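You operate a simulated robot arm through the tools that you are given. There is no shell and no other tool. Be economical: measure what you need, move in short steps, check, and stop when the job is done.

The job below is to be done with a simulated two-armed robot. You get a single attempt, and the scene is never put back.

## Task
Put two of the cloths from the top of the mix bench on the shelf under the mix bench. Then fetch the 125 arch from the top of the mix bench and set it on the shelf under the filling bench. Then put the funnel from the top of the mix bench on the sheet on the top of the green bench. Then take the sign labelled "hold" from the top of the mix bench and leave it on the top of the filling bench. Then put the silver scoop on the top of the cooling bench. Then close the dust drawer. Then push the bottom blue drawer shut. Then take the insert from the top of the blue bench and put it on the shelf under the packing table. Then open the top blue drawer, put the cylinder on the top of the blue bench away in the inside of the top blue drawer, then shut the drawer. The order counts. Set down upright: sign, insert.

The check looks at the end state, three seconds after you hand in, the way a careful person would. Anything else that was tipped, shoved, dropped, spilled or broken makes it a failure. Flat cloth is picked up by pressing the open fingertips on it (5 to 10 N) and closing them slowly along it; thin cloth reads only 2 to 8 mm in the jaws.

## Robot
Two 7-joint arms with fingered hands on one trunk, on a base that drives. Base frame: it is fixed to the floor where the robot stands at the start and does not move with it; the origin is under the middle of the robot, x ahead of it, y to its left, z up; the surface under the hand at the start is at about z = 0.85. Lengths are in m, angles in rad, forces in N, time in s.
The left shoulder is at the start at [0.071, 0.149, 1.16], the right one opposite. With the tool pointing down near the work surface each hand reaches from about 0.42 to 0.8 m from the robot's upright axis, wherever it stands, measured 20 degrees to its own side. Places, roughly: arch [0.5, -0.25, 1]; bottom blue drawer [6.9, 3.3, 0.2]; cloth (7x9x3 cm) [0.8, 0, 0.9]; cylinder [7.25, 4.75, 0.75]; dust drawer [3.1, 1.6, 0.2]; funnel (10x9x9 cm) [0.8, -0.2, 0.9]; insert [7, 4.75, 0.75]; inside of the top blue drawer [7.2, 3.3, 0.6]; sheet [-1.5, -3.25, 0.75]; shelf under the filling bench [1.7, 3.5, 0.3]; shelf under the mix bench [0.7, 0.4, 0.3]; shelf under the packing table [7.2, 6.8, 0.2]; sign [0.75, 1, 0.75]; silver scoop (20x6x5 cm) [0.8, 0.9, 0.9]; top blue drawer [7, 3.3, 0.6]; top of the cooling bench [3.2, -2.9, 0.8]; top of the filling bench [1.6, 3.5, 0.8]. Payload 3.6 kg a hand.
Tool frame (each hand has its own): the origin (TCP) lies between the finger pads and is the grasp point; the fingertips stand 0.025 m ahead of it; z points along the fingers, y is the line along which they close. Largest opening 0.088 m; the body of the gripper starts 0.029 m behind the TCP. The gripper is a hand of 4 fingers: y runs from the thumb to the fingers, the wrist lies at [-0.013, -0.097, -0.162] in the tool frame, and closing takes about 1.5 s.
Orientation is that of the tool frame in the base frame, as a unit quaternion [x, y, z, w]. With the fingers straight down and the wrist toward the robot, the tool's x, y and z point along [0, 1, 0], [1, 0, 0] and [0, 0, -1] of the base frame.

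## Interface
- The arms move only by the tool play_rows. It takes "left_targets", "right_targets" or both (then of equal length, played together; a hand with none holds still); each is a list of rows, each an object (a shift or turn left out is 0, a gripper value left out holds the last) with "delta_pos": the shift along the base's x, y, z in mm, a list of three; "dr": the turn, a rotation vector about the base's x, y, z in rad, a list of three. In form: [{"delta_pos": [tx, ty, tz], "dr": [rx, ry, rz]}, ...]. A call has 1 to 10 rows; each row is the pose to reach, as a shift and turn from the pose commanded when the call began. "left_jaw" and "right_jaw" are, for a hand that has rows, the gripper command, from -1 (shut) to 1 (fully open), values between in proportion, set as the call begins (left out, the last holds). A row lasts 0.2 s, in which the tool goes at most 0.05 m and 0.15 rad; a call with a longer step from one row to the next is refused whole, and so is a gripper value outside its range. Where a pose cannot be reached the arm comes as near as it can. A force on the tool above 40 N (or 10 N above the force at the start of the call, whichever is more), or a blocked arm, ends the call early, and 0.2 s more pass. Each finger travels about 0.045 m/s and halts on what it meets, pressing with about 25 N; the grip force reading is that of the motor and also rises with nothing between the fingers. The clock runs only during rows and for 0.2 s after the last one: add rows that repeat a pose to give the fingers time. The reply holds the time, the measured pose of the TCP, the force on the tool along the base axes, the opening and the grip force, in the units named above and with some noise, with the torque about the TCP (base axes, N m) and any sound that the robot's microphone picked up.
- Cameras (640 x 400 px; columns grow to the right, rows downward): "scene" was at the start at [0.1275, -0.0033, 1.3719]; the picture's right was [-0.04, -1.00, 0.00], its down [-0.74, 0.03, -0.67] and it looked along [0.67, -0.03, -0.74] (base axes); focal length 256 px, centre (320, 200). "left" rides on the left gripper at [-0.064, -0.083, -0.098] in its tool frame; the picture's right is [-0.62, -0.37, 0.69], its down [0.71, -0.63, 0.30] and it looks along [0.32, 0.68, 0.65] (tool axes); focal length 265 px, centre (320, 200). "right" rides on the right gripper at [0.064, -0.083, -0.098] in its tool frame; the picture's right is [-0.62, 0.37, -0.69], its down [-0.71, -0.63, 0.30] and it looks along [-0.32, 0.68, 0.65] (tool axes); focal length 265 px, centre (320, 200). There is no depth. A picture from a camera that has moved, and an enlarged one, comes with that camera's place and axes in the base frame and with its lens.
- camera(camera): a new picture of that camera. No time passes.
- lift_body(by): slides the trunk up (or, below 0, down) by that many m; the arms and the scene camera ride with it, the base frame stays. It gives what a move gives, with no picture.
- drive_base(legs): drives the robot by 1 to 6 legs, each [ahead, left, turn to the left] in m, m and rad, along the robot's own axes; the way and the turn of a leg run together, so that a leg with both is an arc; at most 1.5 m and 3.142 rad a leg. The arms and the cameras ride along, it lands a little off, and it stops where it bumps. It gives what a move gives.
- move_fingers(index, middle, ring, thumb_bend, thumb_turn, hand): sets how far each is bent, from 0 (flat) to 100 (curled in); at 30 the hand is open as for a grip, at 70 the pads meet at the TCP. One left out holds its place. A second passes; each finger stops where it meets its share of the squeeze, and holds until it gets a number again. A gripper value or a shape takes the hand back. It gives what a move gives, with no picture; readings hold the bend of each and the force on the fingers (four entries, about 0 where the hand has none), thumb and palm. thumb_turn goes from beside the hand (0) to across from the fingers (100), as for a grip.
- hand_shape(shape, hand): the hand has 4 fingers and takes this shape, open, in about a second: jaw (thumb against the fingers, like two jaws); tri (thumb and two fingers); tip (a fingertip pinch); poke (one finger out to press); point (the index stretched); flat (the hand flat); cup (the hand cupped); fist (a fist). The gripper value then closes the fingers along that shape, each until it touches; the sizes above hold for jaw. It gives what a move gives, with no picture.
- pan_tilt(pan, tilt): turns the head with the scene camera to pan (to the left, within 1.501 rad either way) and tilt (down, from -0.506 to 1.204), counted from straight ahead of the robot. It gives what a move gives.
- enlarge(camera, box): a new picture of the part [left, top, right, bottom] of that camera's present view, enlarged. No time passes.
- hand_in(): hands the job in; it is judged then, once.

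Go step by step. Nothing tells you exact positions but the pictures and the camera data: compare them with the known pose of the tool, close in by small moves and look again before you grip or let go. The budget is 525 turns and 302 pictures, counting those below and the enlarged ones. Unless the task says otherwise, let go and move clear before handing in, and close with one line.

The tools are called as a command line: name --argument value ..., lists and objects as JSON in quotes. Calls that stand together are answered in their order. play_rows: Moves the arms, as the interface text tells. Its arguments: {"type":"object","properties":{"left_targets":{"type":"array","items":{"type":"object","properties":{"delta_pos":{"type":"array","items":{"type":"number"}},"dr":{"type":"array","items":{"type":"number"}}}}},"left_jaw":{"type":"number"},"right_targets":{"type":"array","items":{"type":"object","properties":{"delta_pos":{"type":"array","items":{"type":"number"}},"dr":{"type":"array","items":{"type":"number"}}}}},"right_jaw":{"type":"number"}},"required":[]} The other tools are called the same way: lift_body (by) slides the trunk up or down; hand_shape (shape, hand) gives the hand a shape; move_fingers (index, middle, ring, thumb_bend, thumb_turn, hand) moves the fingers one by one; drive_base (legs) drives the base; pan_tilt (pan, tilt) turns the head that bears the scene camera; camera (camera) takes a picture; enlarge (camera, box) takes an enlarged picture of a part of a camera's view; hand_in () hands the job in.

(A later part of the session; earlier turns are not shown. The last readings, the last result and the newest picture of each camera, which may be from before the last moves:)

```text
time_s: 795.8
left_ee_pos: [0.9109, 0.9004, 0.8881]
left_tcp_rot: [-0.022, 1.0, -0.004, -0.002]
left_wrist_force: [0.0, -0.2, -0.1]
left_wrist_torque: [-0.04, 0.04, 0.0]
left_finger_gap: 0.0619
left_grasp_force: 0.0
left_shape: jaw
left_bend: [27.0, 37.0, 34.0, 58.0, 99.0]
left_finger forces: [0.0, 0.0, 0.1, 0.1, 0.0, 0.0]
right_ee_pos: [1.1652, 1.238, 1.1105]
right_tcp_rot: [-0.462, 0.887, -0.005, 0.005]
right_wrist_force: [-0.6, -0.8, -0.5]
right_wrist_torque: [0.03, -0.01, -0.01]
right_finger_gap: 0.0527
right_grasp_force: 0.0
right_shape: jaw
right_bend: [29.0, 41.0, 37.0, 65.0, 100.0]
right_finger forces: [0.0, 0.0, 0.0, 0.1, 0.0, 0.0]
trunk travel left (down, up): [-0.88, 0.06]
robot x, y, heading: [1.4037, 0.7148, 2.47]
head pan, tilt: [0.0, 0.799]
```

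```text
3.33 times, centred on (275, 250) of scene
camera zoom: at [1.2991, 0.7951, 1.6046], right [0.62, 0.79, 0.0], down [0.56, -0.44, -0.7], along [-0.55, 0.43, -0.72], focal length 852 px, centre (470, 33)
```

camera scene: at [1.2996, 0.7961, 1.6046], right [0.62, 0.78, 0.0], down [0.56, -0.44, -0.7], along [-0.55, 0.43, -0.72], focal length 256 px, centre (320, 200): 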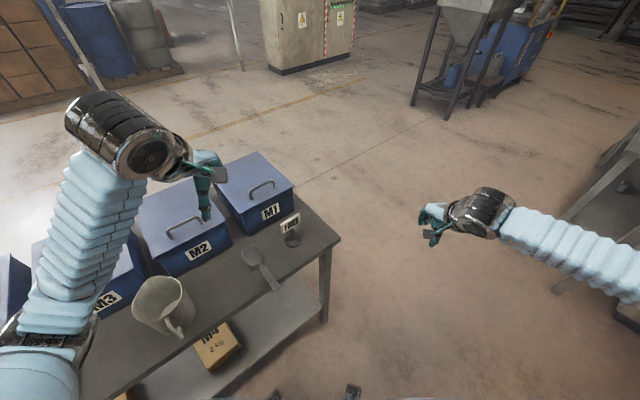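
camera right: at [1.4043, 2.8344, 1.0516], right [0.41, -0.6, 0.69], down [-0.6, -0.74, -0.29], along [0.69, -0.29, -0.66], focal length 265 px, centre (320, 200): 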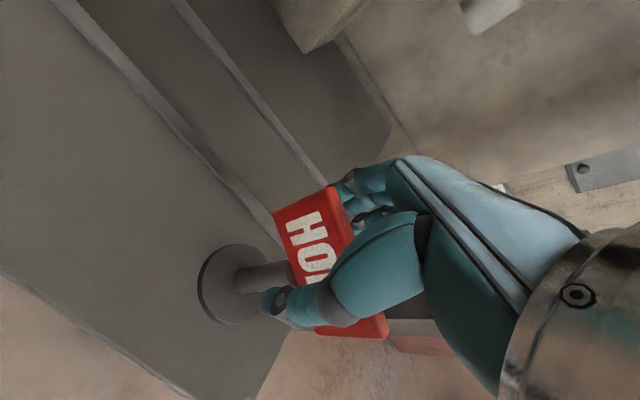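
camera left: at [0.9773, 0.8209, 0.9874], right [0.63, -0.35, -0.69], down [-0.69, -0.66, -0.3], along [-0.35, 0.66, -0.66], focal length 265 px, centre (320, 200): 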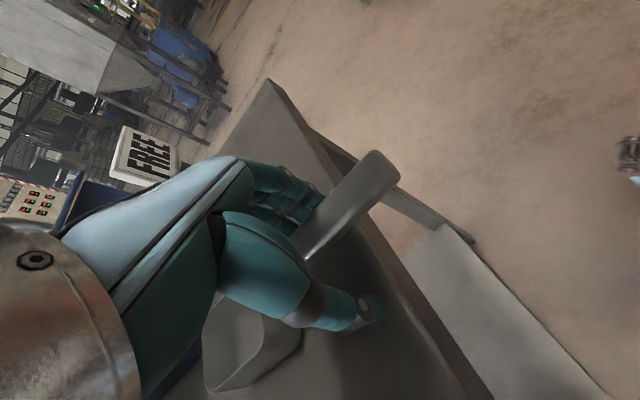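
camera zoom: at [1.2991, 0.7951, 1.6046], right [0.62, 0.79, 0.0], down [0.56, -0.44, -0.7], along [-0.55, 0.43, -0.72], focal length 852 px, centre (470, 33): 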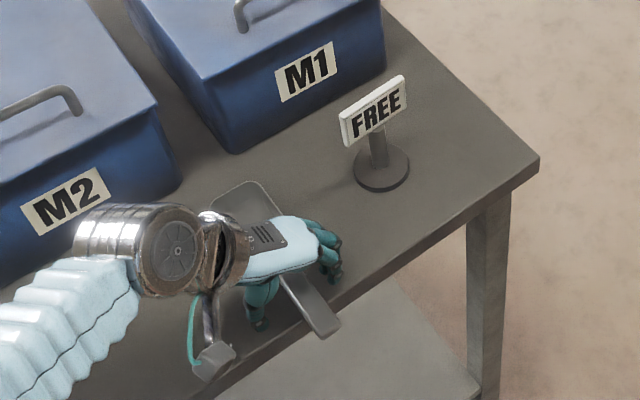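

Handle is between thumb and fingers. Closing and lifting.

play_rows --left_targets '[{}, {}, {}, {}, {}, {}, {}, {}]' --left_jaw -1

play_rows --left_targets '[{"delta_pos": [0, 0, 20]}, {"delta_pos": [0, 0, 50]}, {"delta_pos": [0, 0, 90]}, {"delta_pos": [0, 0, 130]}, {"delta_pos": [0, 0, 170]}, {"delta_pos": [0, 0, 210]}, {"delta_pos": [0, 0, 250]}]'

camera --camera "left"

enlarge --camera "scene" --box '[150, 130, 350, 290]'

```text
time_s: 797.6
left_ee_pos: [0.9114, 0.9001, 0.8891]
left_tcp_rot: [-0.022, 1.0, -0.004, 0.0]
left_wrist_force: [0.2, 0.5, -1.4]
left_wrist_torque: [0.03, -0.01, -0.04]
left_finger_gap: 0.0113
left_grasp_force: 25.4
left_shape: jaw
left_bend: [74.0, 71.0, 71.0, 81.0, 100.0]
left_finger forces: [9.5, 3.0, 2.3, 0.1, 17.2, 0.0]
right_ee_pos: [1.1649, 1.2376, 1.1119]
right_tcp_rot: [-0.462, 0.887, -0.005, 0.004]
right_wrist_force: [0.1, 0.1, 0.0]
right_wrist_torque: [-0.02, 0.03, 0.03]
right_finger_gap: 0.0529
right_grasp_force: 0.0
right_shape: jaw
right_bend: [29.0, 41.0, 37.0, 65.0, 100.0]
right_finger forces: [0.0, 0.0, 0.0, 0.0, 0.0, 0.0]
trunk travel left (down, up): [-0.88, 0.06]
robot x, y, heading: [1.4006, 0.7157, 2.473]
head pan, tilt: [0.0, 0.799]
```

```text
time_s: 799.2
left_ee_pos: [0.9107, 0.9005, 1.1393]
left_tcp_rot: [-0.022, 1.0, -0.005, 0.0]
left_wrist_force: [0.0, -0.2, 0.0]
left_wrist_torque: [-0.02, -0.01, 0.02]
left_finger_gap: 0.0113
left_grasp_force: 25.4
left_shape: jaw
left_bend: [74.0, 71.0, 71.0, 81.0, 100.0]
left_finger forces: [8.5, 2.9, 2.8, 0.0, 17.8, 0.1]
right_ee_pos: [1.1658, 1.2384, 1.1114]
right_tcp_rot: [-0.461, 0.887, -0.005, 0.003]
right_wrist_force: [-0.5, 0.9, 0.5]
right_wrist_torque: [0.04, 0.0, -0.01]
right_finger_gap: 0.0527
right_grasp_force: 0.0
right_shape: jaw
right_bend: [29.0, 41.0, 37.0, 65.0, 100.0]
right_finger forces: [0.0, 0.1, 0.1, 0.0, 0.0, 0.1]
trunk travel left (down, up): [-0.88, 0.06]
robot x, y, heading: [1.4051, 0.7155, 2.477]
head pan, tilt: [0.0, 0.799]
```

```text
169 pictures are left
camera left: at [0.9772, 0.8213, 1.2383], right [0.64, -0.35, -0.69], down [-0.69, -0.66, -0.3], along [-0.35, 0.66, -0.66], focal length 265 px, centre (320, 200)
```

left: 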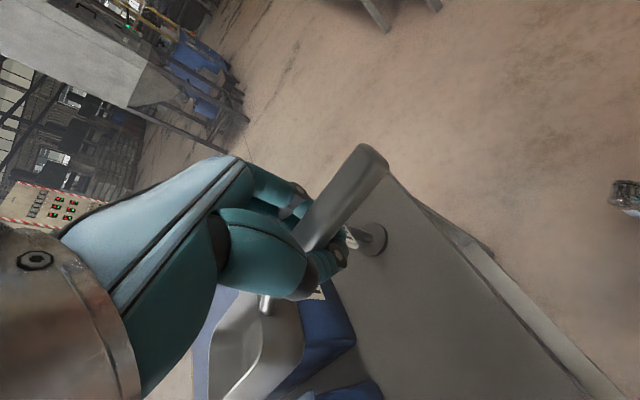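

```text
2.50 times, centred on (250, 210) of scene
camera zoom: at [1.2992, 0.7954, 1.6045], right [0.62, 0.79, 0.0], down [0.56, -0.44, -0.7], along [-0.55, 0.43, -0.72], focal length 639 px, centre (495, 175)
```

zoom: 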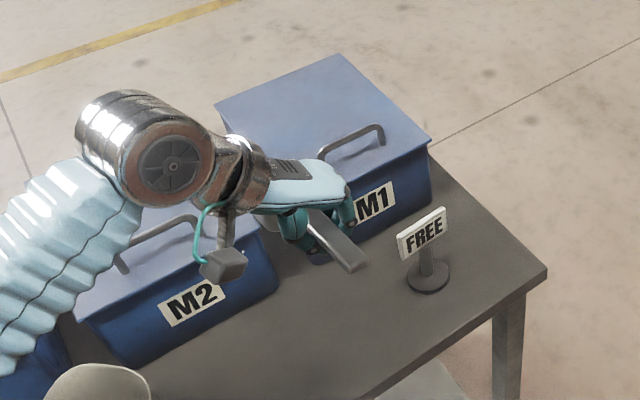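

Scoop held by the handle. Straightening the hand and driving toward the cooling bench area.

play_rows --left_targets '[{"delta_pos": [5, -5, 10], "dr": [0, 0, 0.09]}, {"delta_pos": [10, -10, 20], "dr": [0, 0, 0.18]}, {"delta_pos": [15, -15, 30], "dr": [0, 0, 0.27]}, {"delta_pos": [20, -20, 40], "dr": [0, 0, 0.36]}, {"delta_pos": [25, -25, 50], "dr": [0, 0, 0.45]}, {"delta_pos": [30, -30, 60], "dr": [0, 0, 0.54]}, {"delta_pos": [35, -35, 60], "dr": [0, 0, 0.63]}, {"delta_pos": [40, -40, 60], "dr": [0, 0, 0.72]}, {"delta_pos": [45, -45, 60], "dr": [0, 0, 0.85]}, {"delta_pos": [45, -45, 60], "dr": [0, 0, 0.85]}]'

drive_base --legs '[[-0.658, 0.754, 0], [-0.658, 0.754, 0], [0, 0, 1.53], [0, 0, 1.53]]'

pan_tilt --pan 0 --tilt 0.6

camera --camera "scene"

camera --camera "left"

```text
time_s: 801.4
left_ee_pos: [0.9555, 0.8551, 1.1979]
left_tcp_rot: [-0.433, 0.901, -0.004, 0.001]
left_wrist_force: [0.5, -0.3, 0.0]
left_wrist_torque: [0.03, -0.03, 0.01]
left_finger_gap: 0.0113
left_grasp_force: 25.0
left_shape: jaw
left_bend: [74.0, 71.0, 71.0, 81.0, 100.0]
left_finger forces: [8.4, 2.8, 2.9, 0.1, 18.1, 0.1]
right_ee_pos: [1.1657, 1.2376, 1.112]
right_tcp_rot: [-0.462, 0.887, -0.005, 0.004]
right_wrist_force: [-0.2, -0.2, 0.4]
right_wrist_torque: [-0.01, -0.02, 0.01]
right_finger_gap: 0.0527
right_grasp_force: 0.0
right_shape: jaw
right_bend: [29.0, 41.0, 37.0, 65.0, 100.0]
right_finger forces: [0.0, 0.0, 0.1, 0.0, 0.0, 0.0]
trunk travel left (down, up): [-0.88, 0.06]
robot x, y, heading: [1.4053, 0.7125, 2.474]
head pan, tilt: [0.0, 0.799]
```

```text
time_s: 840.5
left_ee_pos: [1.9227, -1.4758, 1.1981]
left_tcp_rot: [0.92, 0.391, -0.001, -0.004]
left_wrist_force: [0.1, 0.8, -0.7]
left_wrist_torque: [-0.02, 0.02, -0.02]
left_finger_gap: 0.0106
left_grasp_force: 25.0
left_shape: jaw
left_bend: [74.0, 72.0, 70.0, 82.0, 100.0]
left_finger forces: [4.6, 1.5, 2.9, 0.0, 7.5, 0.0]
right_ee_pos: [1.6785, -1.8382, 1.1111]
right_tcp_rot: [0.908, 0.42, -0.003, -0.006]
right_wrist_force: [-0.5, -1.0, 0.0]
right_wrist_torque: [0.0, -0.02, 0.01]
right_finger_gap: 0.0524
right_grasp_force: 0.0
right_shape: jaw
right_bend: [29.0, 41.0, 37.0, 65.0, 100.0]
right_finger forces: [0.1, 0.1, 0.0, 0.1, 0.0, 0.1]
trunk travel left (down, up): [-0.88, 0.06]
robot x, y, heading: [1.4911, -1.2925, -0.759]
head pan, tilt: [0.0, 0.799]
```

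```text
time_s: 841.2
left_ee_pos: [1.924, -1.4758, 1.1972]
left_tcp_rot: [0.921, 0.389, 0.0, -0.004]
left_wrist_force: [0.1, 0.0, -0.4]
left_wrist_torque: [-0.03, 0.03, 0.04]
left_finger_gap: 0.0106
left_grasp_force: 25.1
left_shape: jaw
left_bend: [74.0, 72.0, 70.0, 82.0, 100.0]
left_finger forces: [4.6, 1.5, 2.8, 0.1, 7.5, 0.0]
right_ee_pos: [1.6804, -1.8378, 1.1115]
right_tcp_rot: [0.907, 0.42, -0.003, -0.006]
right_wrist_force: [0.7, -0.1, 0.4]
right_wrist_torque: [-0.02, -0.01, 0.02]
right_finger_gap: 0.0522
right_grasp_force: 0.0
right_shape: jaw
right_bend: [29.0, 41.0, 37.0, 65.0, 100.0]
right_finger forces: [0.0, 0.0, 0.1, 0.0, 0.0, 0.0]
trunk travel left (down, up): [-0.88, 0.06]
robot x, y, heading: [1.492, -1.2967, -0.76]
head pan, tilt: [0.0, 0.6]
```

```text
167 pictures are left
camera scene: at [1.5883, -1.3898, 1.6214], right [-0.69, -0.72, 0.0], down [-0.41, 0.39, -0.82], along [0.6, -0.57, -0.57], focal length 256 px, centre (320, 200)
```

scene: 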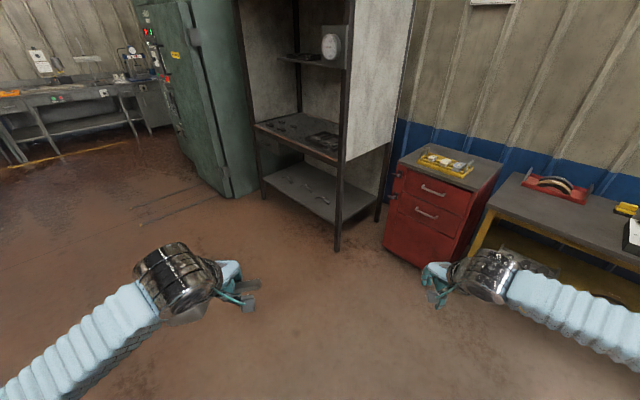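

```text
166 pictures are left
camera left: at [1.8182, -1.4644, 1.2969], right [-0.7, -0.18, -0.69], down [0.04, 0.95, -0.3], along [0.71, -0.24, -0.66], focal length 265 px, centre (320, 200)
```

left: 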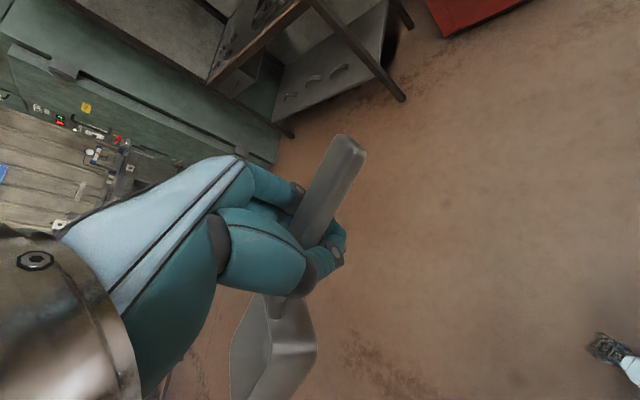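

The hooded bench ahead (front edge y≈−2.6, x 2.65–3.83) matches the cooling bench. Driving in front of it.

drive_base --legs '[[0.75, 0.33, 0], [0.75, 0.33, 0], [0, 0, -0.81]]'

camera --camera "scene"

camera --camera "left"

```text
time_s: 866.0
left_ee_pos: [3.2059, -2.2831, 1.1984]
left_tcp_rot: [1.0, 0.003, 0.001, -0.003]
left_wrist_force: [-0.6, -0.3, -1.1]
left_wrist_torque: [-0.02, 0.05, 0.01]
left_finger_gap: 0.0101
left_grasp_force: 24.7
left_shape: jaw
left_bend: [74.0, 72.0, 70.0, 83.0, 100.0]
left_finger forces: [3.4, 0.6, 2.9, 0.0, 5.5, 0.0]
right_ee_pos: [2.777, -2.3618, 1.1128]
right_tcp_rot: [0.999, 0.036, 0.0, -0.005]
right_wrist_force: [-0.3, 0.5, -0.4]
right_wrist_torque: [0.01, -0.03, -0.01]
right_finger_gap: 0.0526
right_grasp_force: 0.0
right_shape: jaw
right_bend: [29.0, 41.0, 37.0, 65.0, 100.0]
right_finger forces: [0.0, 0.0, 0.0, 0.0, 0.0, 0.0]
trunk travel left (down, up): [-0.88, 0.06]
robot x, y, heading: [3.0314, -1.847, -1.548]
head pan, tilt: [0.0, 0.6]
```

```text
165 pictures are left
camera scene: at [3.0325, -1.9837, 1.6215], right [-1.0, -0.01, 0.0], down [-0.01, 0.56, -0.83], along [0.01, -0.82, -0.56], focal length 256 px, centre (320, 200)
```

scene: 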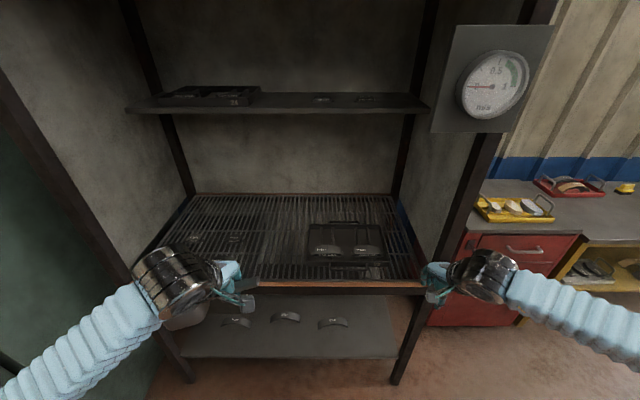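

```text
164 pictures are left
camera left: at [3.1404, -2.1994, 1.297], right [-0.62, 0.37, -0.69], down [0.71, 0.64, -0.3], along [0.33, -0.68, -0.66], focal length 265 px, centre (320, 200)
```

left: 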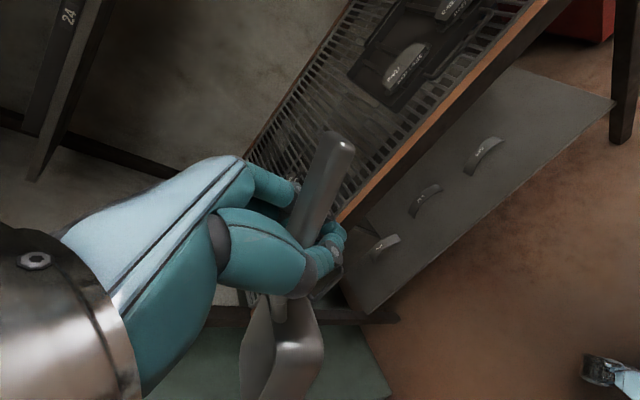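

enlarge --camera "scene" --box '[120, 180, 440, 340]'

```text
2.00 times, centred on (280, 260) of scene
camera zoom: at [3.0325, -1.9837, 1.6215], right [-1.0, -0.01, 0.0], down [-0.01, 0.56, -0.83], along [0.01, -0.82, -0.56], focal length 511 px, centre (400, 80)
```

zoom: 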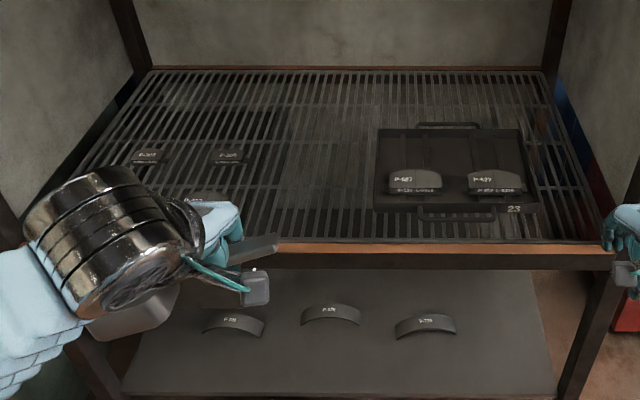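

This grate top has a free zone around x 3.11–3.35. I'll pull the right hand in a bit, then drive in.

play_rows --right_targets '[{"delta_pos": [30, 25, 20]}, {"delta_pos": [60, 50, 40]}, {"delta_pos": [60, 80, 60]}, {"delta_pos": [60, 80, 60]}]'

drive_base --legs '[[0.34, 0.08, 0]]'

camera --camera "scene"

```text
time_s: 867.0
left_ee_pos: [3.2069, -2.2823, 1.1974]
left_tcp_rot: [1.0, 0.003, 0.001, -0.004]
left_wrist_force: [0.1, -0.1, -1.3]
left_wrist_torque: [-0.02, 0.02, -0.03]
left_finger_gap: 0.01
left_grasp_force: 24.6
left_shape: jaw
left_bend: [74.0, 72.0, 70.0, 83.0, 100.0]
left_finger forces: [3.4, 0.6, 2.8, 0.0, 5.5, 0.0]
right_ee_pos: [2.8375, -2.2808, 1.1735]
right_tcp_rot: [0.999, 0.036, -0.001, -0.007]
right_wrist_force: [0.2, 0.1, -0.5]
right_wrist_torque: [-0.01, 0.02, -0.02]
right_finger_gap: 0.0526
right_grasp_force: 0.0
right_shape: jaw
right_bend: [29.0, 41.0, 37.0, 65.0, 100.0]
right_finger forces: [0.0, 0.1, 0.0, 0.1, 0.1, 0.1]
trunk travel left (down, up): [-0.88, 0.06]
robot x, y, heading: [3.0353, -1.8466, -1.559]
head pan, tilt: [0.0, 0.6]
```

```text
time_s: 871.9
left_ee_pos: [3.2922, -2.6193, 1.1965]
left_tcp_rot: [1.0, 0.002, 0.0, -0.003]
left_wrist_force: [-0.3, -0.1, -1.3]
left_wrist_torque: [0.01, 0.05, 0.01]
left_finger_gap: 0.0098
left_grasp_force: 25.0
left_shape: jaw
left_bend: [74.0, 72.0, 70.0, 83.0, 100.0]
left_finger forces: [3.1, 0.5, 2.7, 0.0, 5.3, 0.0]
right_ee_pos: [2.9217, -2.6175, 1.1718]
right_tcp_rot: [0.999, 0.035, -0.002, -0.007]
right_wrist_force: [-1.0, 0.7, 0.3]
right_wrist_torque: [-0.01, -0.02, -0.03]
right_finger_gap: 0.0525
right_grasp_force: 0.1
right_shape: jaw
right_bend: [29.0, 41.0, 37.0, 65.0, 100.0]
right_finger forces: [0.0, 0.1, 0.1, 0.0, 0.0, 0.1]
trunk travel left (down, up): [-0.88, 0.06]
robot x, y, heading: [3.1154, -2.182, -1.556]
head pan, tilt: [0.0, 0.6]
```

```text
162 pictures are left
camera scene: at [3.1192, -2.3226, 1.6214], right [-1.0, -0.01, 0.0], down [-0.01, 0.57, -0.82], along [0.01, -0.82, -0.57], focal length 256 px, centre (320, 200)
```

scene: 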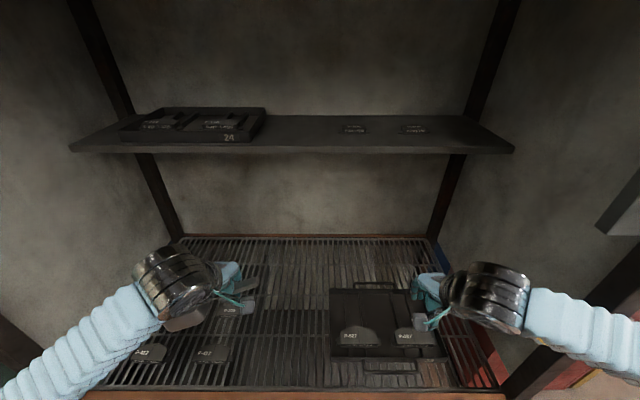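

play_rows --left_targets '[{"delta_pos": [-25, -25, -25]}, {"delta_pos": [-50, -50, -50]}, {"delta_pos": [-75, -75, -75]}, {"delta_pos": [-100, -100, -100]}, {"delta_pos": [-120, -125, -120]}, {"delta_pos": [-122, -150, -145]}, {"delta_pos": [-122, -175, -170]}, {"delta_pos": [-122, -180, -210]}, {"delta_pos": [-122, -180, -230]}, {"delta_pos": [-122, -180, -230]}]'

camera --camera "left"

enlarge --camera "scene" --box '[130, 220, 450, 400]'

```text
time_s: 874.1
left_ee_pos: [3.1693, -2.7995, 0.9674]
left_tcp_rot: [1.0, 0.002, 0.0, -0.003]
left_wrist_force: [-0.7, 0.9, -1.1]
left_wrist_torque: [-0.01, 0.07, 0.0]
left_finger_gap: 0.0097
left_grasp_force: 25.0
left_shape: jaw
left_bend: [74.0, 72.0, 70.0, 83.0, 100.0]
left_finger forces: [2.6, 0.3, 2.5, 0.1, 4.3, 0.0]
right_ee_pos: [2.9199, -2.6174, 1.1728]
right_tcp_rot: [0.999, 0.034, 0.0, -0.006]
right_wrist_force: [0.3, 0.2, 0.3]
right_wrist_torque: [-0.03, 0.03, 0.0]
right_finger_gap: 0.0526
right_grasp_force: 0.1
right_shape: jaw
right_bend: [29.0, 41.0, 37.0, 65.0, 100.0]
right_finger forces: [0.0, 0.0, 0.1, 0.0, 0.0, 0.1]
trunk travel left (down, up): [-0.88, 0.06]
robot x, y, heading: [3.1192, -2.1845, -1.556]
head pan, tilt: [0.0, 0.6]
```

```text
161 pictures are left
camera left: at [3.1036, -2.7163, 1.0665], right [-0.62, 0.37, -0.69], down [0.71, 0.63, -0.3], along [0.33, -0.68, -0.66], focal length 265 px, centre (320, 200)
```

left: 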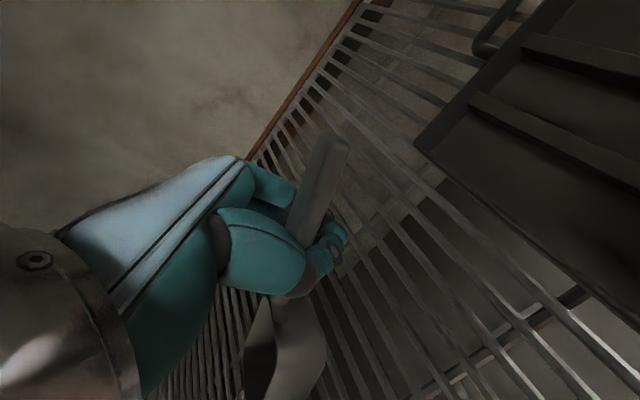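

```text
2.00 times, centred on (290, 310) of scene
camera zoom: at [3.1178, -2.3216, 1.6215], right [-1.0, -0.01, 0.0], down [-0.01, 0.56, -0.83], along [0.01, -0.83, -0.56], focal length 511 px, centre (380, -20)
```

zoom: 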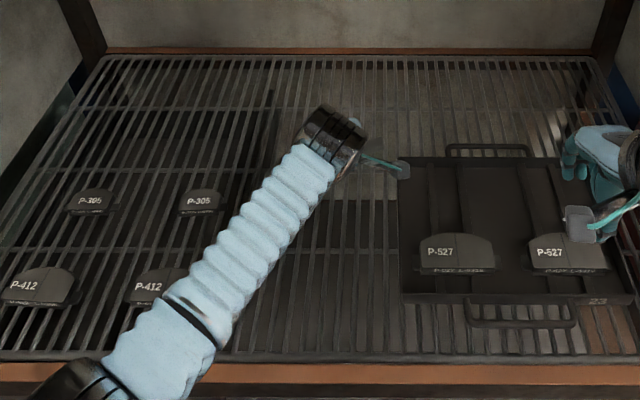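

play_rows --left_targets '[{"delta_pos": [0, 0, -20]}, {"delta_pos": [0, 0, -40]}, {"delta_pos": [0, 0, -55]}, {"delta_pos": [0, 0, -65]}, {"delta_pos": [0, 0, -75]}]'

camera --camera "left"

enlarge --camera "scene" --box '[130, 220, 450, 400]'

```text
time_s: 875.3
left_ee_pos: [3.1695, -2.7998, 0.8924]
left_tcp_rot: [1.0, 0.002, 0.0, -0.004]
left_wrist_force: [0.0, 0.5, -0.1]
left_wrist_torque: [0.0, -0.04, -0.01]
left_finger_gap: 0.0096
left_grasp_force: 25.3
left_shape: jaw
left_bend: [74.0, 72.0, 70.0, 83.0, 100.0]
left_finger forces: [2.9, 0.0, 1.0, 0.0, 3.8, 0.0]
right_ee_pos: [2.9208, -2.6158, 1.1731]
right_tcp_rot: [0.999, 0.035, 0.0, -0.006]
right_wrist_force: [0.3, 0.4, 0.7]
right_wrist_torque: [0.0, 0.0, 0.0]
right_finger_gap: 0.0526
right_grasp_force: 0.1
right_shape: jaw
right_bend: [29.0, 41.0, 37.0, 65.0, 100.0]
right_finger forces: [0.0, 0.0, 0.0, 0.0, 0.0, 0.0]
trunk travel left (down, up): [-0.88, 0.06]
robot x, y, heading: [3.1177, -2.1844, -1.561]
head pan, tilt: [0.0, 0.6]
```

```text
159 pictures are left
camera left: at [3.1026, -2.7166, 0.991], right [-0.62, 0.37, -0.69], down [0.71, 0.63, -0.3], along [0.33, -0.68, -0.66], focal length 265 px, centre (320, 200)
```

left: 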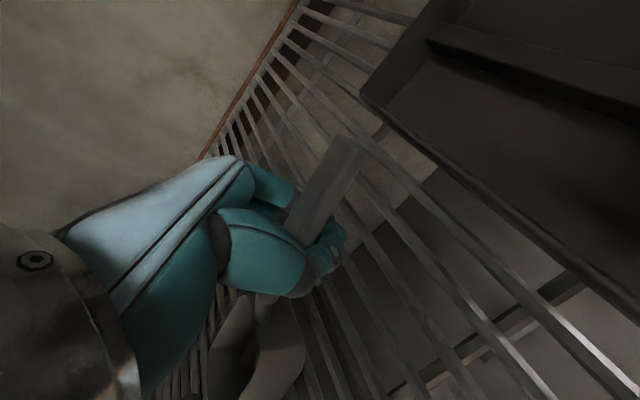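

```text
2.00 times, centred on (290, 310) of scene
camera zoom: at [3.1174, -2.3222, 1.6215], right [-1.0, -0.01, 0.0], down [-0.01, 0.56, -0.83], along [0.01, -0.82, -0.56], focal length 511 px, centre (380, -20)
```

zoom: 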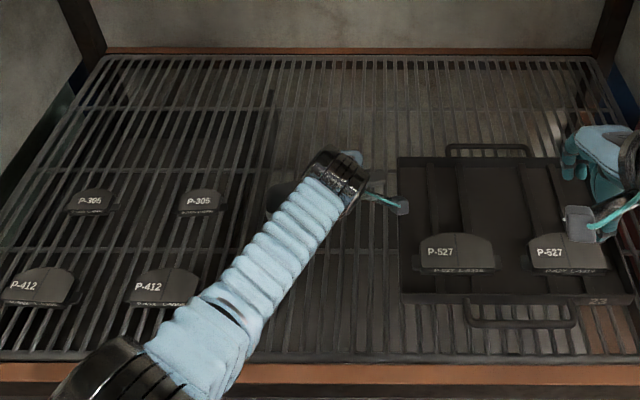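

play_rows --left_targets '[{"delta_pos": [0, 0, -6]}, {"delta_pos": [0, 0, -12]}, {"delta_pos": [0, 0, -18]}, {"delta_pos": [0, 0, -24]}]'

camera --camera "left"

```text
time_s: 876.3
left_ee_pos: [3.1777, -2.8012, 0.8721]
left_tcp_rot: [1.0, 0.004, 0.008, 0.004]
left_wrist_force: [-4.8, -2.0, 22.8]
left_wrist_torque: [-0.16, 0.32, -0.02]
left_finger_gap: 0.0096
left_grasp_force: 24.9
left_shape: jaw
left_bend: [75.0, 72.0, 70.0, 83.0, 100.0]
left_finger forces: [37.7, 0.1, 0.5, 0.0, 1.9, 0.1]
right_ee_pos: [2.919, -2.6124, 1.1731]
right_tcp_rot: [0.999, 0.035, -0.001, -0.005]
right_wrist_force: [-0.7, 0.2, 0.2]
right_wrist_torque: [0.0, 0.0, -0.03]
right_finger_gap: 0.0527
right_grasp_force: 0.0
right_shape: jaw
right_bend: [29.0, 41.0, 37.0, 65.0, 100.0]
right_finger forces: [0.0, 0.0, 0.0, 0.0, 0.1, 0.1]
trunk travel left (down, up): [-0.88, 0.06]
robot x, y, heading: [3.12, -2.1876, -1.56]
head pan, tilt: [0.0, 0.6]
```

```text
157 pictures are left
camera left: at [3.1106, -2.7169, 0.97], right [-0.61, 0.36, -0.71], down [0.71, 0.64, -0.3], along [0.34, -0.68, -0.64], focal length 265 px, centre (320, 200)
```

left: 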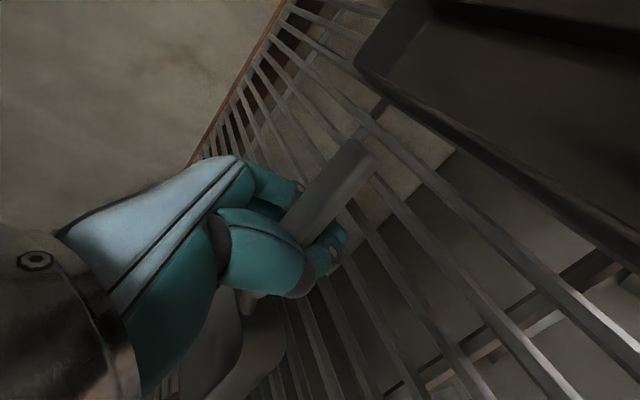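

In contact. Easing up slightly and opening.

play_rows --left_targets '[{"delta_pos": [0, 0, 7]}, {"delta_pos": [0, 0, 7]}]'

play_rows --left_targets '[{}, {}, {}, {}, {}, {}]' --left_jaw 0.4

camera --camera "left"

```text
time_s: 876.9
left_ee_pos: [3.1777, -2.8043, 0.8784]
left_tcp_rot: [1.0, 0.007, 0.006, 0.0]
left_wrist_force: [-0.1, 0.9, -0.6]
left_wrist_torque: [0.04, 0.0, -0.02]
left_finger_gap: 0.009
left_grasp_force: 25.1
left_shape: jaw
left_bend: [74.0, 72.0, 70.0, 83.0, 100.0]
left_finger forces: [1.2, 0.0, 1.1, 0.0, 2.1, 0.1]
right_ee_pos: [2.9205, -2.6157, 1.1726]
right_tcp_rot: [0.999, 0.035, -0.001, -0.006]
right_wrist_force: [0.4, -0.5, 0.3]
right_wrist_torque: [-0.03, -0.02, 0.0]
right_finger_gap: 0.0526
right_grasp_force: 0.0
right_shape: jaw
right_bend: [29.0, 41.0, 37.0, 65.0, 100.0]
right_finger forces: [0.1, 0.1, 0.0, 0.0, 0.1, 0.1]
trunk travel left (down, up): [-0.88, 0.06]
robot x, y, heading: [3.1193, -2.1853, -1.558]
head pan, tilt: [0.0, 0.6]
```

```text
time_s: 878.3
left_ee_pos: [3.1771, -2.8016, 0.8767]
left_tcp_rot: [1.0, 0.006, 0.006, -0.001]
left_wrist_force: [-0.4, -0.2, -0.1]
left_wrist_torque: [0.04, 0.01, 0.02]
left_finger_gap: 0.0614
left_grasp_force: 0.0
left_shape: jaw
left_bend: [28.0, 37.0, 34.0, 58.0, 99.0]
left_finger forces: [0.0, 0.0, 0.1, 0.0, 0.0, 0.1]
right_ee_pos: [2.9198, -2.6151, 1.1725]
right_tcp_rot: [0.999, 0.034, -0.001, -0.006]
right_wrist_force: [0.9, 0.8, 0.4]
right_wrist_torque: [-0.01, 0.01, -0.01]
right_finger_gap: 0.0527
right_grasp_force: 0.0
right_shape: jaw
right_bend: [29.0, 41.0, 37.0, 65.0, 100.0]
right_finger forces: [0.0, 0.1, 0.0, 0.1, 0.0, 0.1]
trunk travel left (down, up): [-0.88, 0.06]
robot x, y, heading: [3.1219, -2.1821, -1.557]
head pan, tilt: [0.0, 0.6]
```

```text
156 pictures are left
camera left: at [3.1098, -2.719, 0.9744], right [-0.62, 0.36, -0.7], down [0.71, 0.64, -0.29], along [0.34, -0.68, -0.65], focal length 265 px, centre (320, 200)
```

left: 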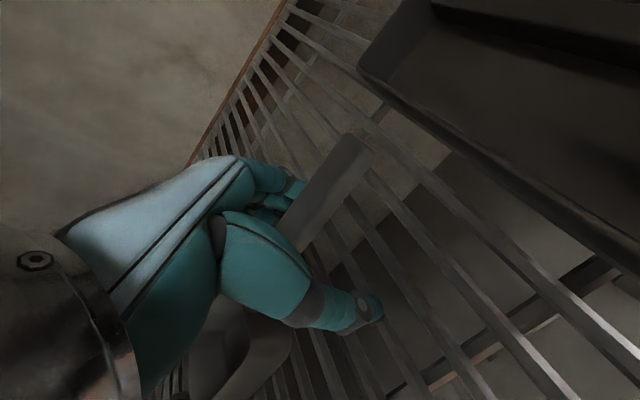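

Released. Rising straight up and withdrawing.

play_rows --left_targets '[{"delta_pos": [0, 0, 20]}, {"delta_pos": [0, 0, 50]}, {"delta_pos": [0, 0, 90]}, {"delta_pos": [0, 20, 130]}, {"delta_pos": [0, 50, 160]}, {"delta_pos": [20, 80, 190]}, {"delta_pos": [40, 120, 220]}, {"delta_pos": [60, 150, 240]}]'

camera --camera "scene"

camera --camera "left"

```text
refused: row 7 steps farther than a row can; nothing moved
```

```text
155 pictures are left
camera scene: at [3.1169, -2.3206, 1.6216], right [-1.0, -0.01, 0.0], down [-0.01, 0.56, -0.83], along [0.01, -0.83, -0.56], focal length 256 px, centre (320, 200)
```

scene: 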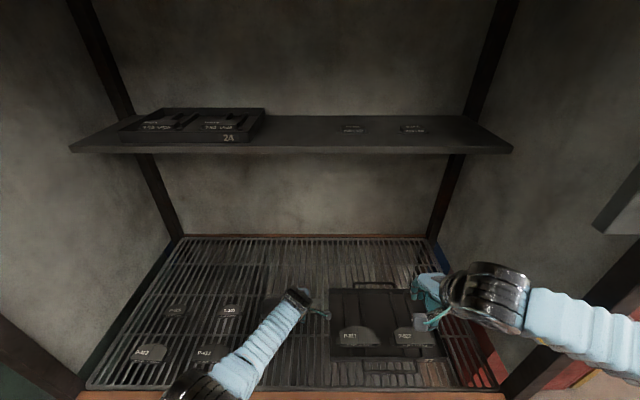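

```text
154 pictures are left
camera left: at [3.1098, -2.719, 0.9744], right [-0.62, 0.36, -0.7], down [0.71, 0.64, -0.29], along [0.34, -0.68, -0.65], focal length 265 px, centre (320, 200)
```

left: 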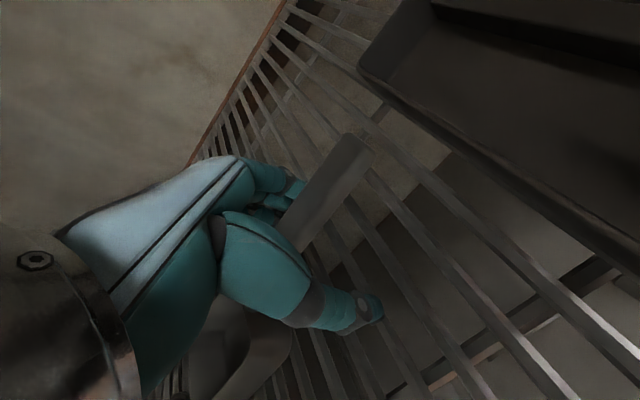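

play_rows --left_targets '[{"delta_pos": [0, 0, 20]}, {"delta_pos": [0, 0, 50]}, {"delta_pos": [0, 0, 90]}, {"delta_pos": [0, 15, 130]}, {"delta_pos": [0, 45, 155]}, {"delta_pos": [15, 75, 180]}, {"delta_pos": [30, 105, 205]}, {"delta_pos": [50, 135, 230]}]'

enlarge --camera "scene" --box '[130, 220, 450, 400]'

```text
time_s: 880.1
left_ee_pos: [3.2183, -2.662, 1.1062]
left_tcp_rot: [1.0, 0.002, 0.0, -0.005]
left_wrist_force: [-0.1, 1.0, 0.2]
left_wrist_torque: [-0.02, 0.0, -0.01]
left_finger_gap: 0.0616
left_grasp_force: 0.0
left_shape: jaw
left_bend: [27.0, 37.0, 34.0, 58.0, 99.0]
left_finger forces: [0.0, 0.1, 0.0, 0.0, 0.0, 0.0]
right_ee_pos: [2.9207, -2.6149, 1.1737]
right_tcp_rot: [0.999, 0.035, -0.001, -0.005]
right_wrist_force: [1.0, 0.2, -0.6]
right_wrist_torque: [-0.03, 0.01, -0.01]
right_finger_gap: 0.0527
right_grasp_force: 0.1
right_shape: jaw
right_bend: [29.0, 41.0, 37.0, 65.0, 100.0]
right_finger forces: [0.1, 0.0, 0.0, 0.1, 0.1, 0.1]
trunk travel left (down, up): [-0.88, 0.06]
robot x, y, heading: [3.1162, -2.182, -1.56]
head pan, tilt: [0.0, 0.6]
```

```text
2.00 times, centred on (290, 310) of scene
camera zoom: at [3.1189, -2.3199, 1.6217], right [-1.0, -0.01, 0.0], down [-0.01, 0.56, -0.83], along [0.01, -0.83, -0.56], focal length 511 px, centre (380, -20)
```

zoom: 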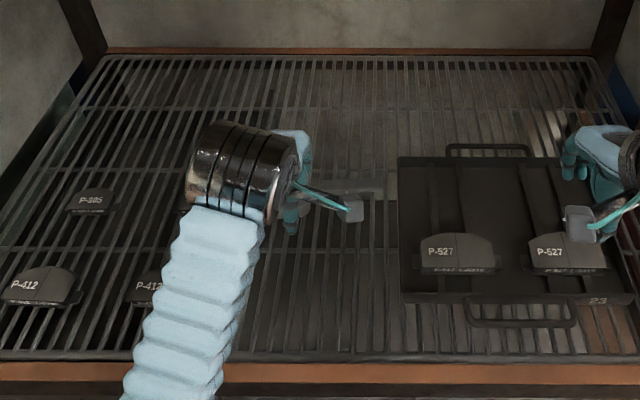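

drive_base --legs '[[-0.5, 0, 0]]'

enlarge --camera "scene" --box '[130, 180, 450, 360]'

```text
time_s: 887.0
left_ee_pos: [3.2103, -2.1626, 1.1055]
left_tcp_rot: [1.0, 0.001, 0.001, -0.005]
left_wrist_force: [-0.7, 0.2, -0.1]
left_wrist_torque: [0.01, 0.01, -0.03]
left_finger_gap: 0.0614
left_grasp_force: 0.0
left_shape: jaw
left_bend: [27.0, 37.0, 34.0, 58.0, 99.0]
left_finger forces: [0.0, 0.1, 0.0, 0.1, 0.1, 0.1]
right_ee_pos: [2.9138, -2.116, 1.1714]
right_tcp_rot: [0.999, 0.035, -0.001, -0.007]
right_wrist_force: [-0.7, -0.3, -0.7]
right_wrist_torque: [-0.02, -0.01, 0.0]
right_finger_gap: 0.0526
right_grasp_force: 0.0
right_shape: jaw
right_bend: [29.0, 41.0, 37.0, 65.0, 100.0]
right_finger forces: [0.0, 0.0, 0.0, 0.0, 0.0, 0.0]
trunk travel left (down, up): [-0.88, 0.06]
robot x, y, heading: [3.1149, -1.6786, -1.558]
head pan, tilt: [0.0, 0.6]
```

```text
2.00 times, centred on (290, 270) of scene
camera zoom: at [3.1103, -1.8199, 1.6214], right [-1.0, -0.01, 0.0], down [0.0, 0.57, -0.82], along [0.01, -0.82, -0.57], focal length 511 px, centre (380, 60)
```

zoom: 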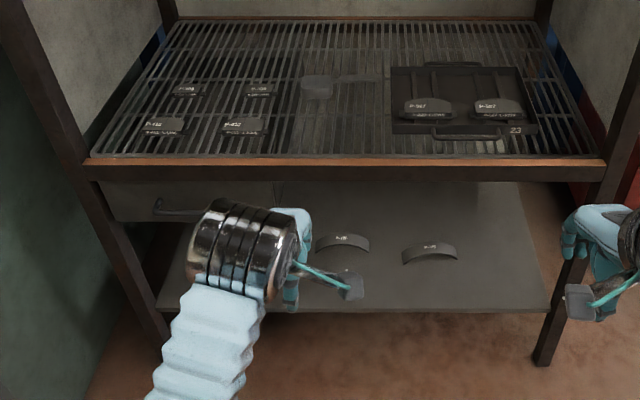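

Scoop rests on the cooling bench. Now turning to look for the dust drawer near (3.1, 1.6).

drive_base --legs '[[-0.5, 0, 0], [0, 0, 1.57], [0, 0, 1.56]]'

pan_tilt --pan 0 --tilt 0.4

camera --camera "scene"

```text
time_s: 913.8
left_ee_pos: [3.0053, -0.7054, 1.106]
left_tcp_rot: [-0.004, 1.0, -0.004, 0.0]
left_wrist_force: [0.2, -0.5, 0.4]
left_wrist_torque: [-0.02, -0.02, 0.01]
left_finger_gap: 0.0614
left_grasp_force: 0.1
left_shape: jaw
left_bend: [27.0, 37.0, 34.0, 58.0, 99.0]
left_finger forces: [0.0, 0.1, 0.0, 0.0, 0.0, 0.0]
right_ee_pos: [3.3024, -0.7514, 1.1729]
right_tcp_rot: [-0.036, 0.999, -0.008, 0.002]
right_wrist_force: [0.0, 0.7, 0.4]
right_wrist_torque: [-0.01, -0.02, 0.01]
right_finger_gap: 0.0527
right_grasp_force: 0.0
right_shape: jaw
right_bend: [29.0, 41.0, 37.0, 65.0, 100.0]
right_finger forces: [0.1, 0.0, 0.0, 0.1, 0.0, 0.0]
trunk travel left (down, up): [-0.88, 0.06]
robot x, y, heading: [3.106, -1.1856, 1.581]
head pan, tilt: [0.0, 0.6]
```

```text
time_s: 914.5
left_ee_pos: [3.005, -0.7059, 1.1057]
left_tcp_rot: [-0.004, 1.0, -0.004, -0.001]
left_wrist_force: [0.8, 0.5, -0.1]
left_wrist_torque: [-0.02, 0.0, -0.01]
left_finger_gap: 0.0614
left_grasp_force: 0.0
left_shape: jaw
left_bend: [27.0, 37.0, 34.0, 58.0, 99.0]
left_finger forces: [0.0, 0.0, 0.0, 0.0, 0.1, 0.0]
right_ee_pos: [3.303, -0.7525, 1.1732]
right_tcp_rot: [-0.036, 0.999, -0.007, 0.001]
right_wrist_force: [-1.2, 0.4, 1.0]
right_wrist_torque: [-0.02, -0.01, 0.03]
right_finger_gap: 0.0525
right_grasp_force: 0.1
right_shape: jaw
right_bend: [29.0, 41.0, 37.0, 65.0, 100.0]
right_finger forces: [0.0, 0.0, 0.0, 0.0, 0.0, 0.0]
trunk travel left (down, up): [-0.88, 0.06]
robot x, y, heading: [3.108, -1.1893, 1.583]
head pan, tilt: [0.0, 0.4]
```

```text
151 pictures are left
camera scene: at [3.1034, -1.0438, 1.6396], right [1.0, 0.01, 0.0], down [0.01, -0.39, -0.92], along [-0.01, 0.92, -0.39], focal length 256 px, centre (320, 200)
```

scene: 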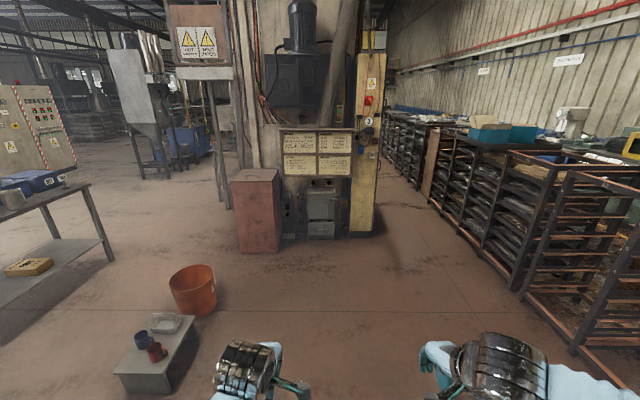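

enlarge --camera "scene" --box '[220, 120, 400, 250]'

```text
3.08 times, centred on (310, 185) of scene
camera zoom: at [3.1034, -1.0438, 1.6396], right [1.0, 0.01, 0.0], down [0.01, -0.39, -0.92], along [-0.01, 0.92, -0.39], focal length 786 px, centre (351, 246)
```

zoom: 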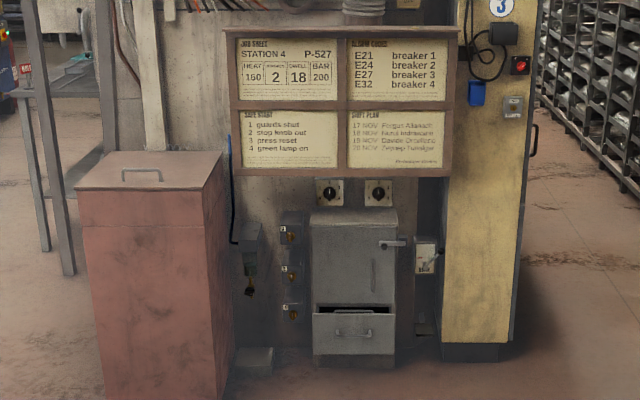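

The dust drawer at the foot of the machine is slightly open. Driving closer and lowering.

drive_base --legs '[[0.9, 0, 0], [0.85, 0, 0]]'

lift_body --by -0.4

lift_body --by -0.4

pan_tilt --pan 0 --tilt 0.6

camera --camera "scene"

```text
time_s: 937.0
left_ee_pos: [2.9793, 1.0372, 1.1052]
left_tcp_rot: [-0.002, 1.0, -0.004, -0.001]
left_wrist_force: [0.7, 0.0, 0.6]
left_wrist_torque: [-0.01, -0.03, 0.0]
left_finger_gap: 0.0614
left_grasp_force: 0.0
left_shape: jaw
left_bend: [27.0, 37.0, 34.0, 58.0, 99.0]
left_finger forces: [0.1, 0.0, 0.0, 0.0, 0.0, 0.0]
right_ee_pos: [3.2772, 0.9901, 1.1723]
right_tcp_rot: [-0.036, 0.999, -0.006, 0.001]
right_wrist_force: [-0.9, -0.5, 0.7]
right_wrist_torque: [0.02, 0.0, 0.04]
right_finger_gap: 0.0528
right_grasp_force: 0.0
right_shape: jaw
right_bend: [29.0, 41.0, 37.0, 65.0, 100.0]
right_finger forces: [0.0, 0.1, 0.0, 0.0, 0.0, 0.0]
trunk travel left (down, up): [-0.88, 0.06]
robot x, y, heading: [3.0809, 0.5556, 1.589]
head pan, tilt: [0.0, 0.4]
```

```text
time_s: 940.8
left_ee_pos: [2.9812, 1.0367, 0.7062]
left_tcp_rot: [-0.003, 1.0, -0.003, -0.001]
left_wrist_force: [-0.2, 0.2, -0.5]
left_wrist_torque: [-0.01, 0.01, 0.02]
left_finger_gap: 0.0612
left_grasp_force: 0.0
left_shape: jaw
left_bend: [27.0, 37.0, 34.0, 58.0, 99.0]
left_finger forces: [0.0, 0.0, 0.0, 0.1, 0.1, 0.0]
right_ee_pos: [3.278, 0.9896, 0.7731]
right_tcp_rot: [-0.036, 0.999, -0.007, 0.001]
right_wrist_force: [-0.1, 0.7, -0.7]
right_wrist_torque: [-0.01, 0.03, 0.0]
right_finger_gap: 0.0524
right_grasp_force: 0.0
right_shape: jaw
right_bend: [29.0, 41.0, 37.0, 65.0, 100.0]
right_finger forces: [0.0, 0.0, 0.0, 0.0, 0.0, 0.1]
trunk travel left (down, up): [-0.48, 0.46]
robot x, y, heading: [3.0793, 0.556, 1.581]
head pan, tilt: [0.0, 0.4]
```

```text
time_s: 944.6
left_ee_pos: [2.9803, 1.0356, 0.3182]
left_tcp_rot: [-0.004, 1.0, 0.002, -0.007]
left_wrist_force: [0.5, -0.3, -0.4]
left_wrist_torque: [0.01, 0.01, 0.01]
left_finger_gap: 0.0612
left_grasp_force: 0.0
left_shape: jaw
left_bend: [27.0, 37.0, 34.0, 58.0, 99.0]
left_finger forces: [0.1, 0.0, 0.0, 0.1, 0.0, 0.0]
right_ee_pos: [3.2816, 0.9867, 0.3806]
right_tcp_rot: [-0.036, 0.999, -0.003, -0.004]
right_wrist_force: [0.0, -1.0, -0.6]
right_wrist_torque: [0.0, -0.02, -0.02]
right_finger_gap: 0.0529
right_grasp_force: 0.1
right_shape: jaw
right_bend: [29.0, 41.0, 37.0, 65.0, 100.0]
right_finger forces: [0.0, 0.1, 0.0, 0.1, 0.1, 0.0]
trunk travel left (down, up): [-0.08, 0.86]
robot x, y, heading: [3.0806, 0.5513, 1.586]
head pan, tilt: [0.0, 0.4]
```

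```text
time_s: 945.3
left_ee_pos: [2.9815, 1.0361, 0.318]
left_tcp_rot: [-0.003, 1.0, 0.003, -0.006]
left_wrist_force: [-0.5, -0.2, 0.2]
left_wrist_torque: [0.0, 0.03, 0.01]
left_finger_gap: 0.0615
left_grasp_force: 0.1
left_shape: jaw
left_bend: [27.0, 37.0, 34.0, 58.0, 99.0]
left_finger forces: [0.1, 0.1, 0.0, 0.0, 0.0, 0.1]
right_ee_pos: [3.2809, 0.9873, 0.381]
right_tcp_rot: [-0.036, 0.999, -0.002, -0.003]
right_wrist_force: [-0.8, -0.6, 0.9]
right_wrist_torque: [0.0, 0.02, 0.02]
right_finger_gap: 0.0529
right_grasp_force: 0.0
right_shape: jaw
right_bend: [29.0, 41.0, 37.0, 65.0, 100.0]
right_finger forces: [0.0, 0.0, 0.1, 0.1, 0.0, 0.1]
trunk travel left (down, up): [-0.08, 0.86]
robot x, y, heading: [3.0844, 0.5596, 1.576]
head pan, tilt: [0.0, 0.6]
```

```text
149 pictures are left
camera scene: at [3.0839, 0.689, 0.8292], right [1.0, 0.01, -0.01], down [0.0, -0.56, -0.83], along [-0.02, 0.83, -0.56], focal length 256 px, centre (320, 200)
```

scene: 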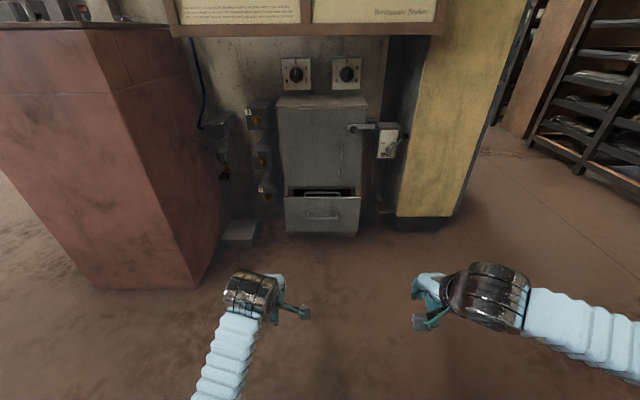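

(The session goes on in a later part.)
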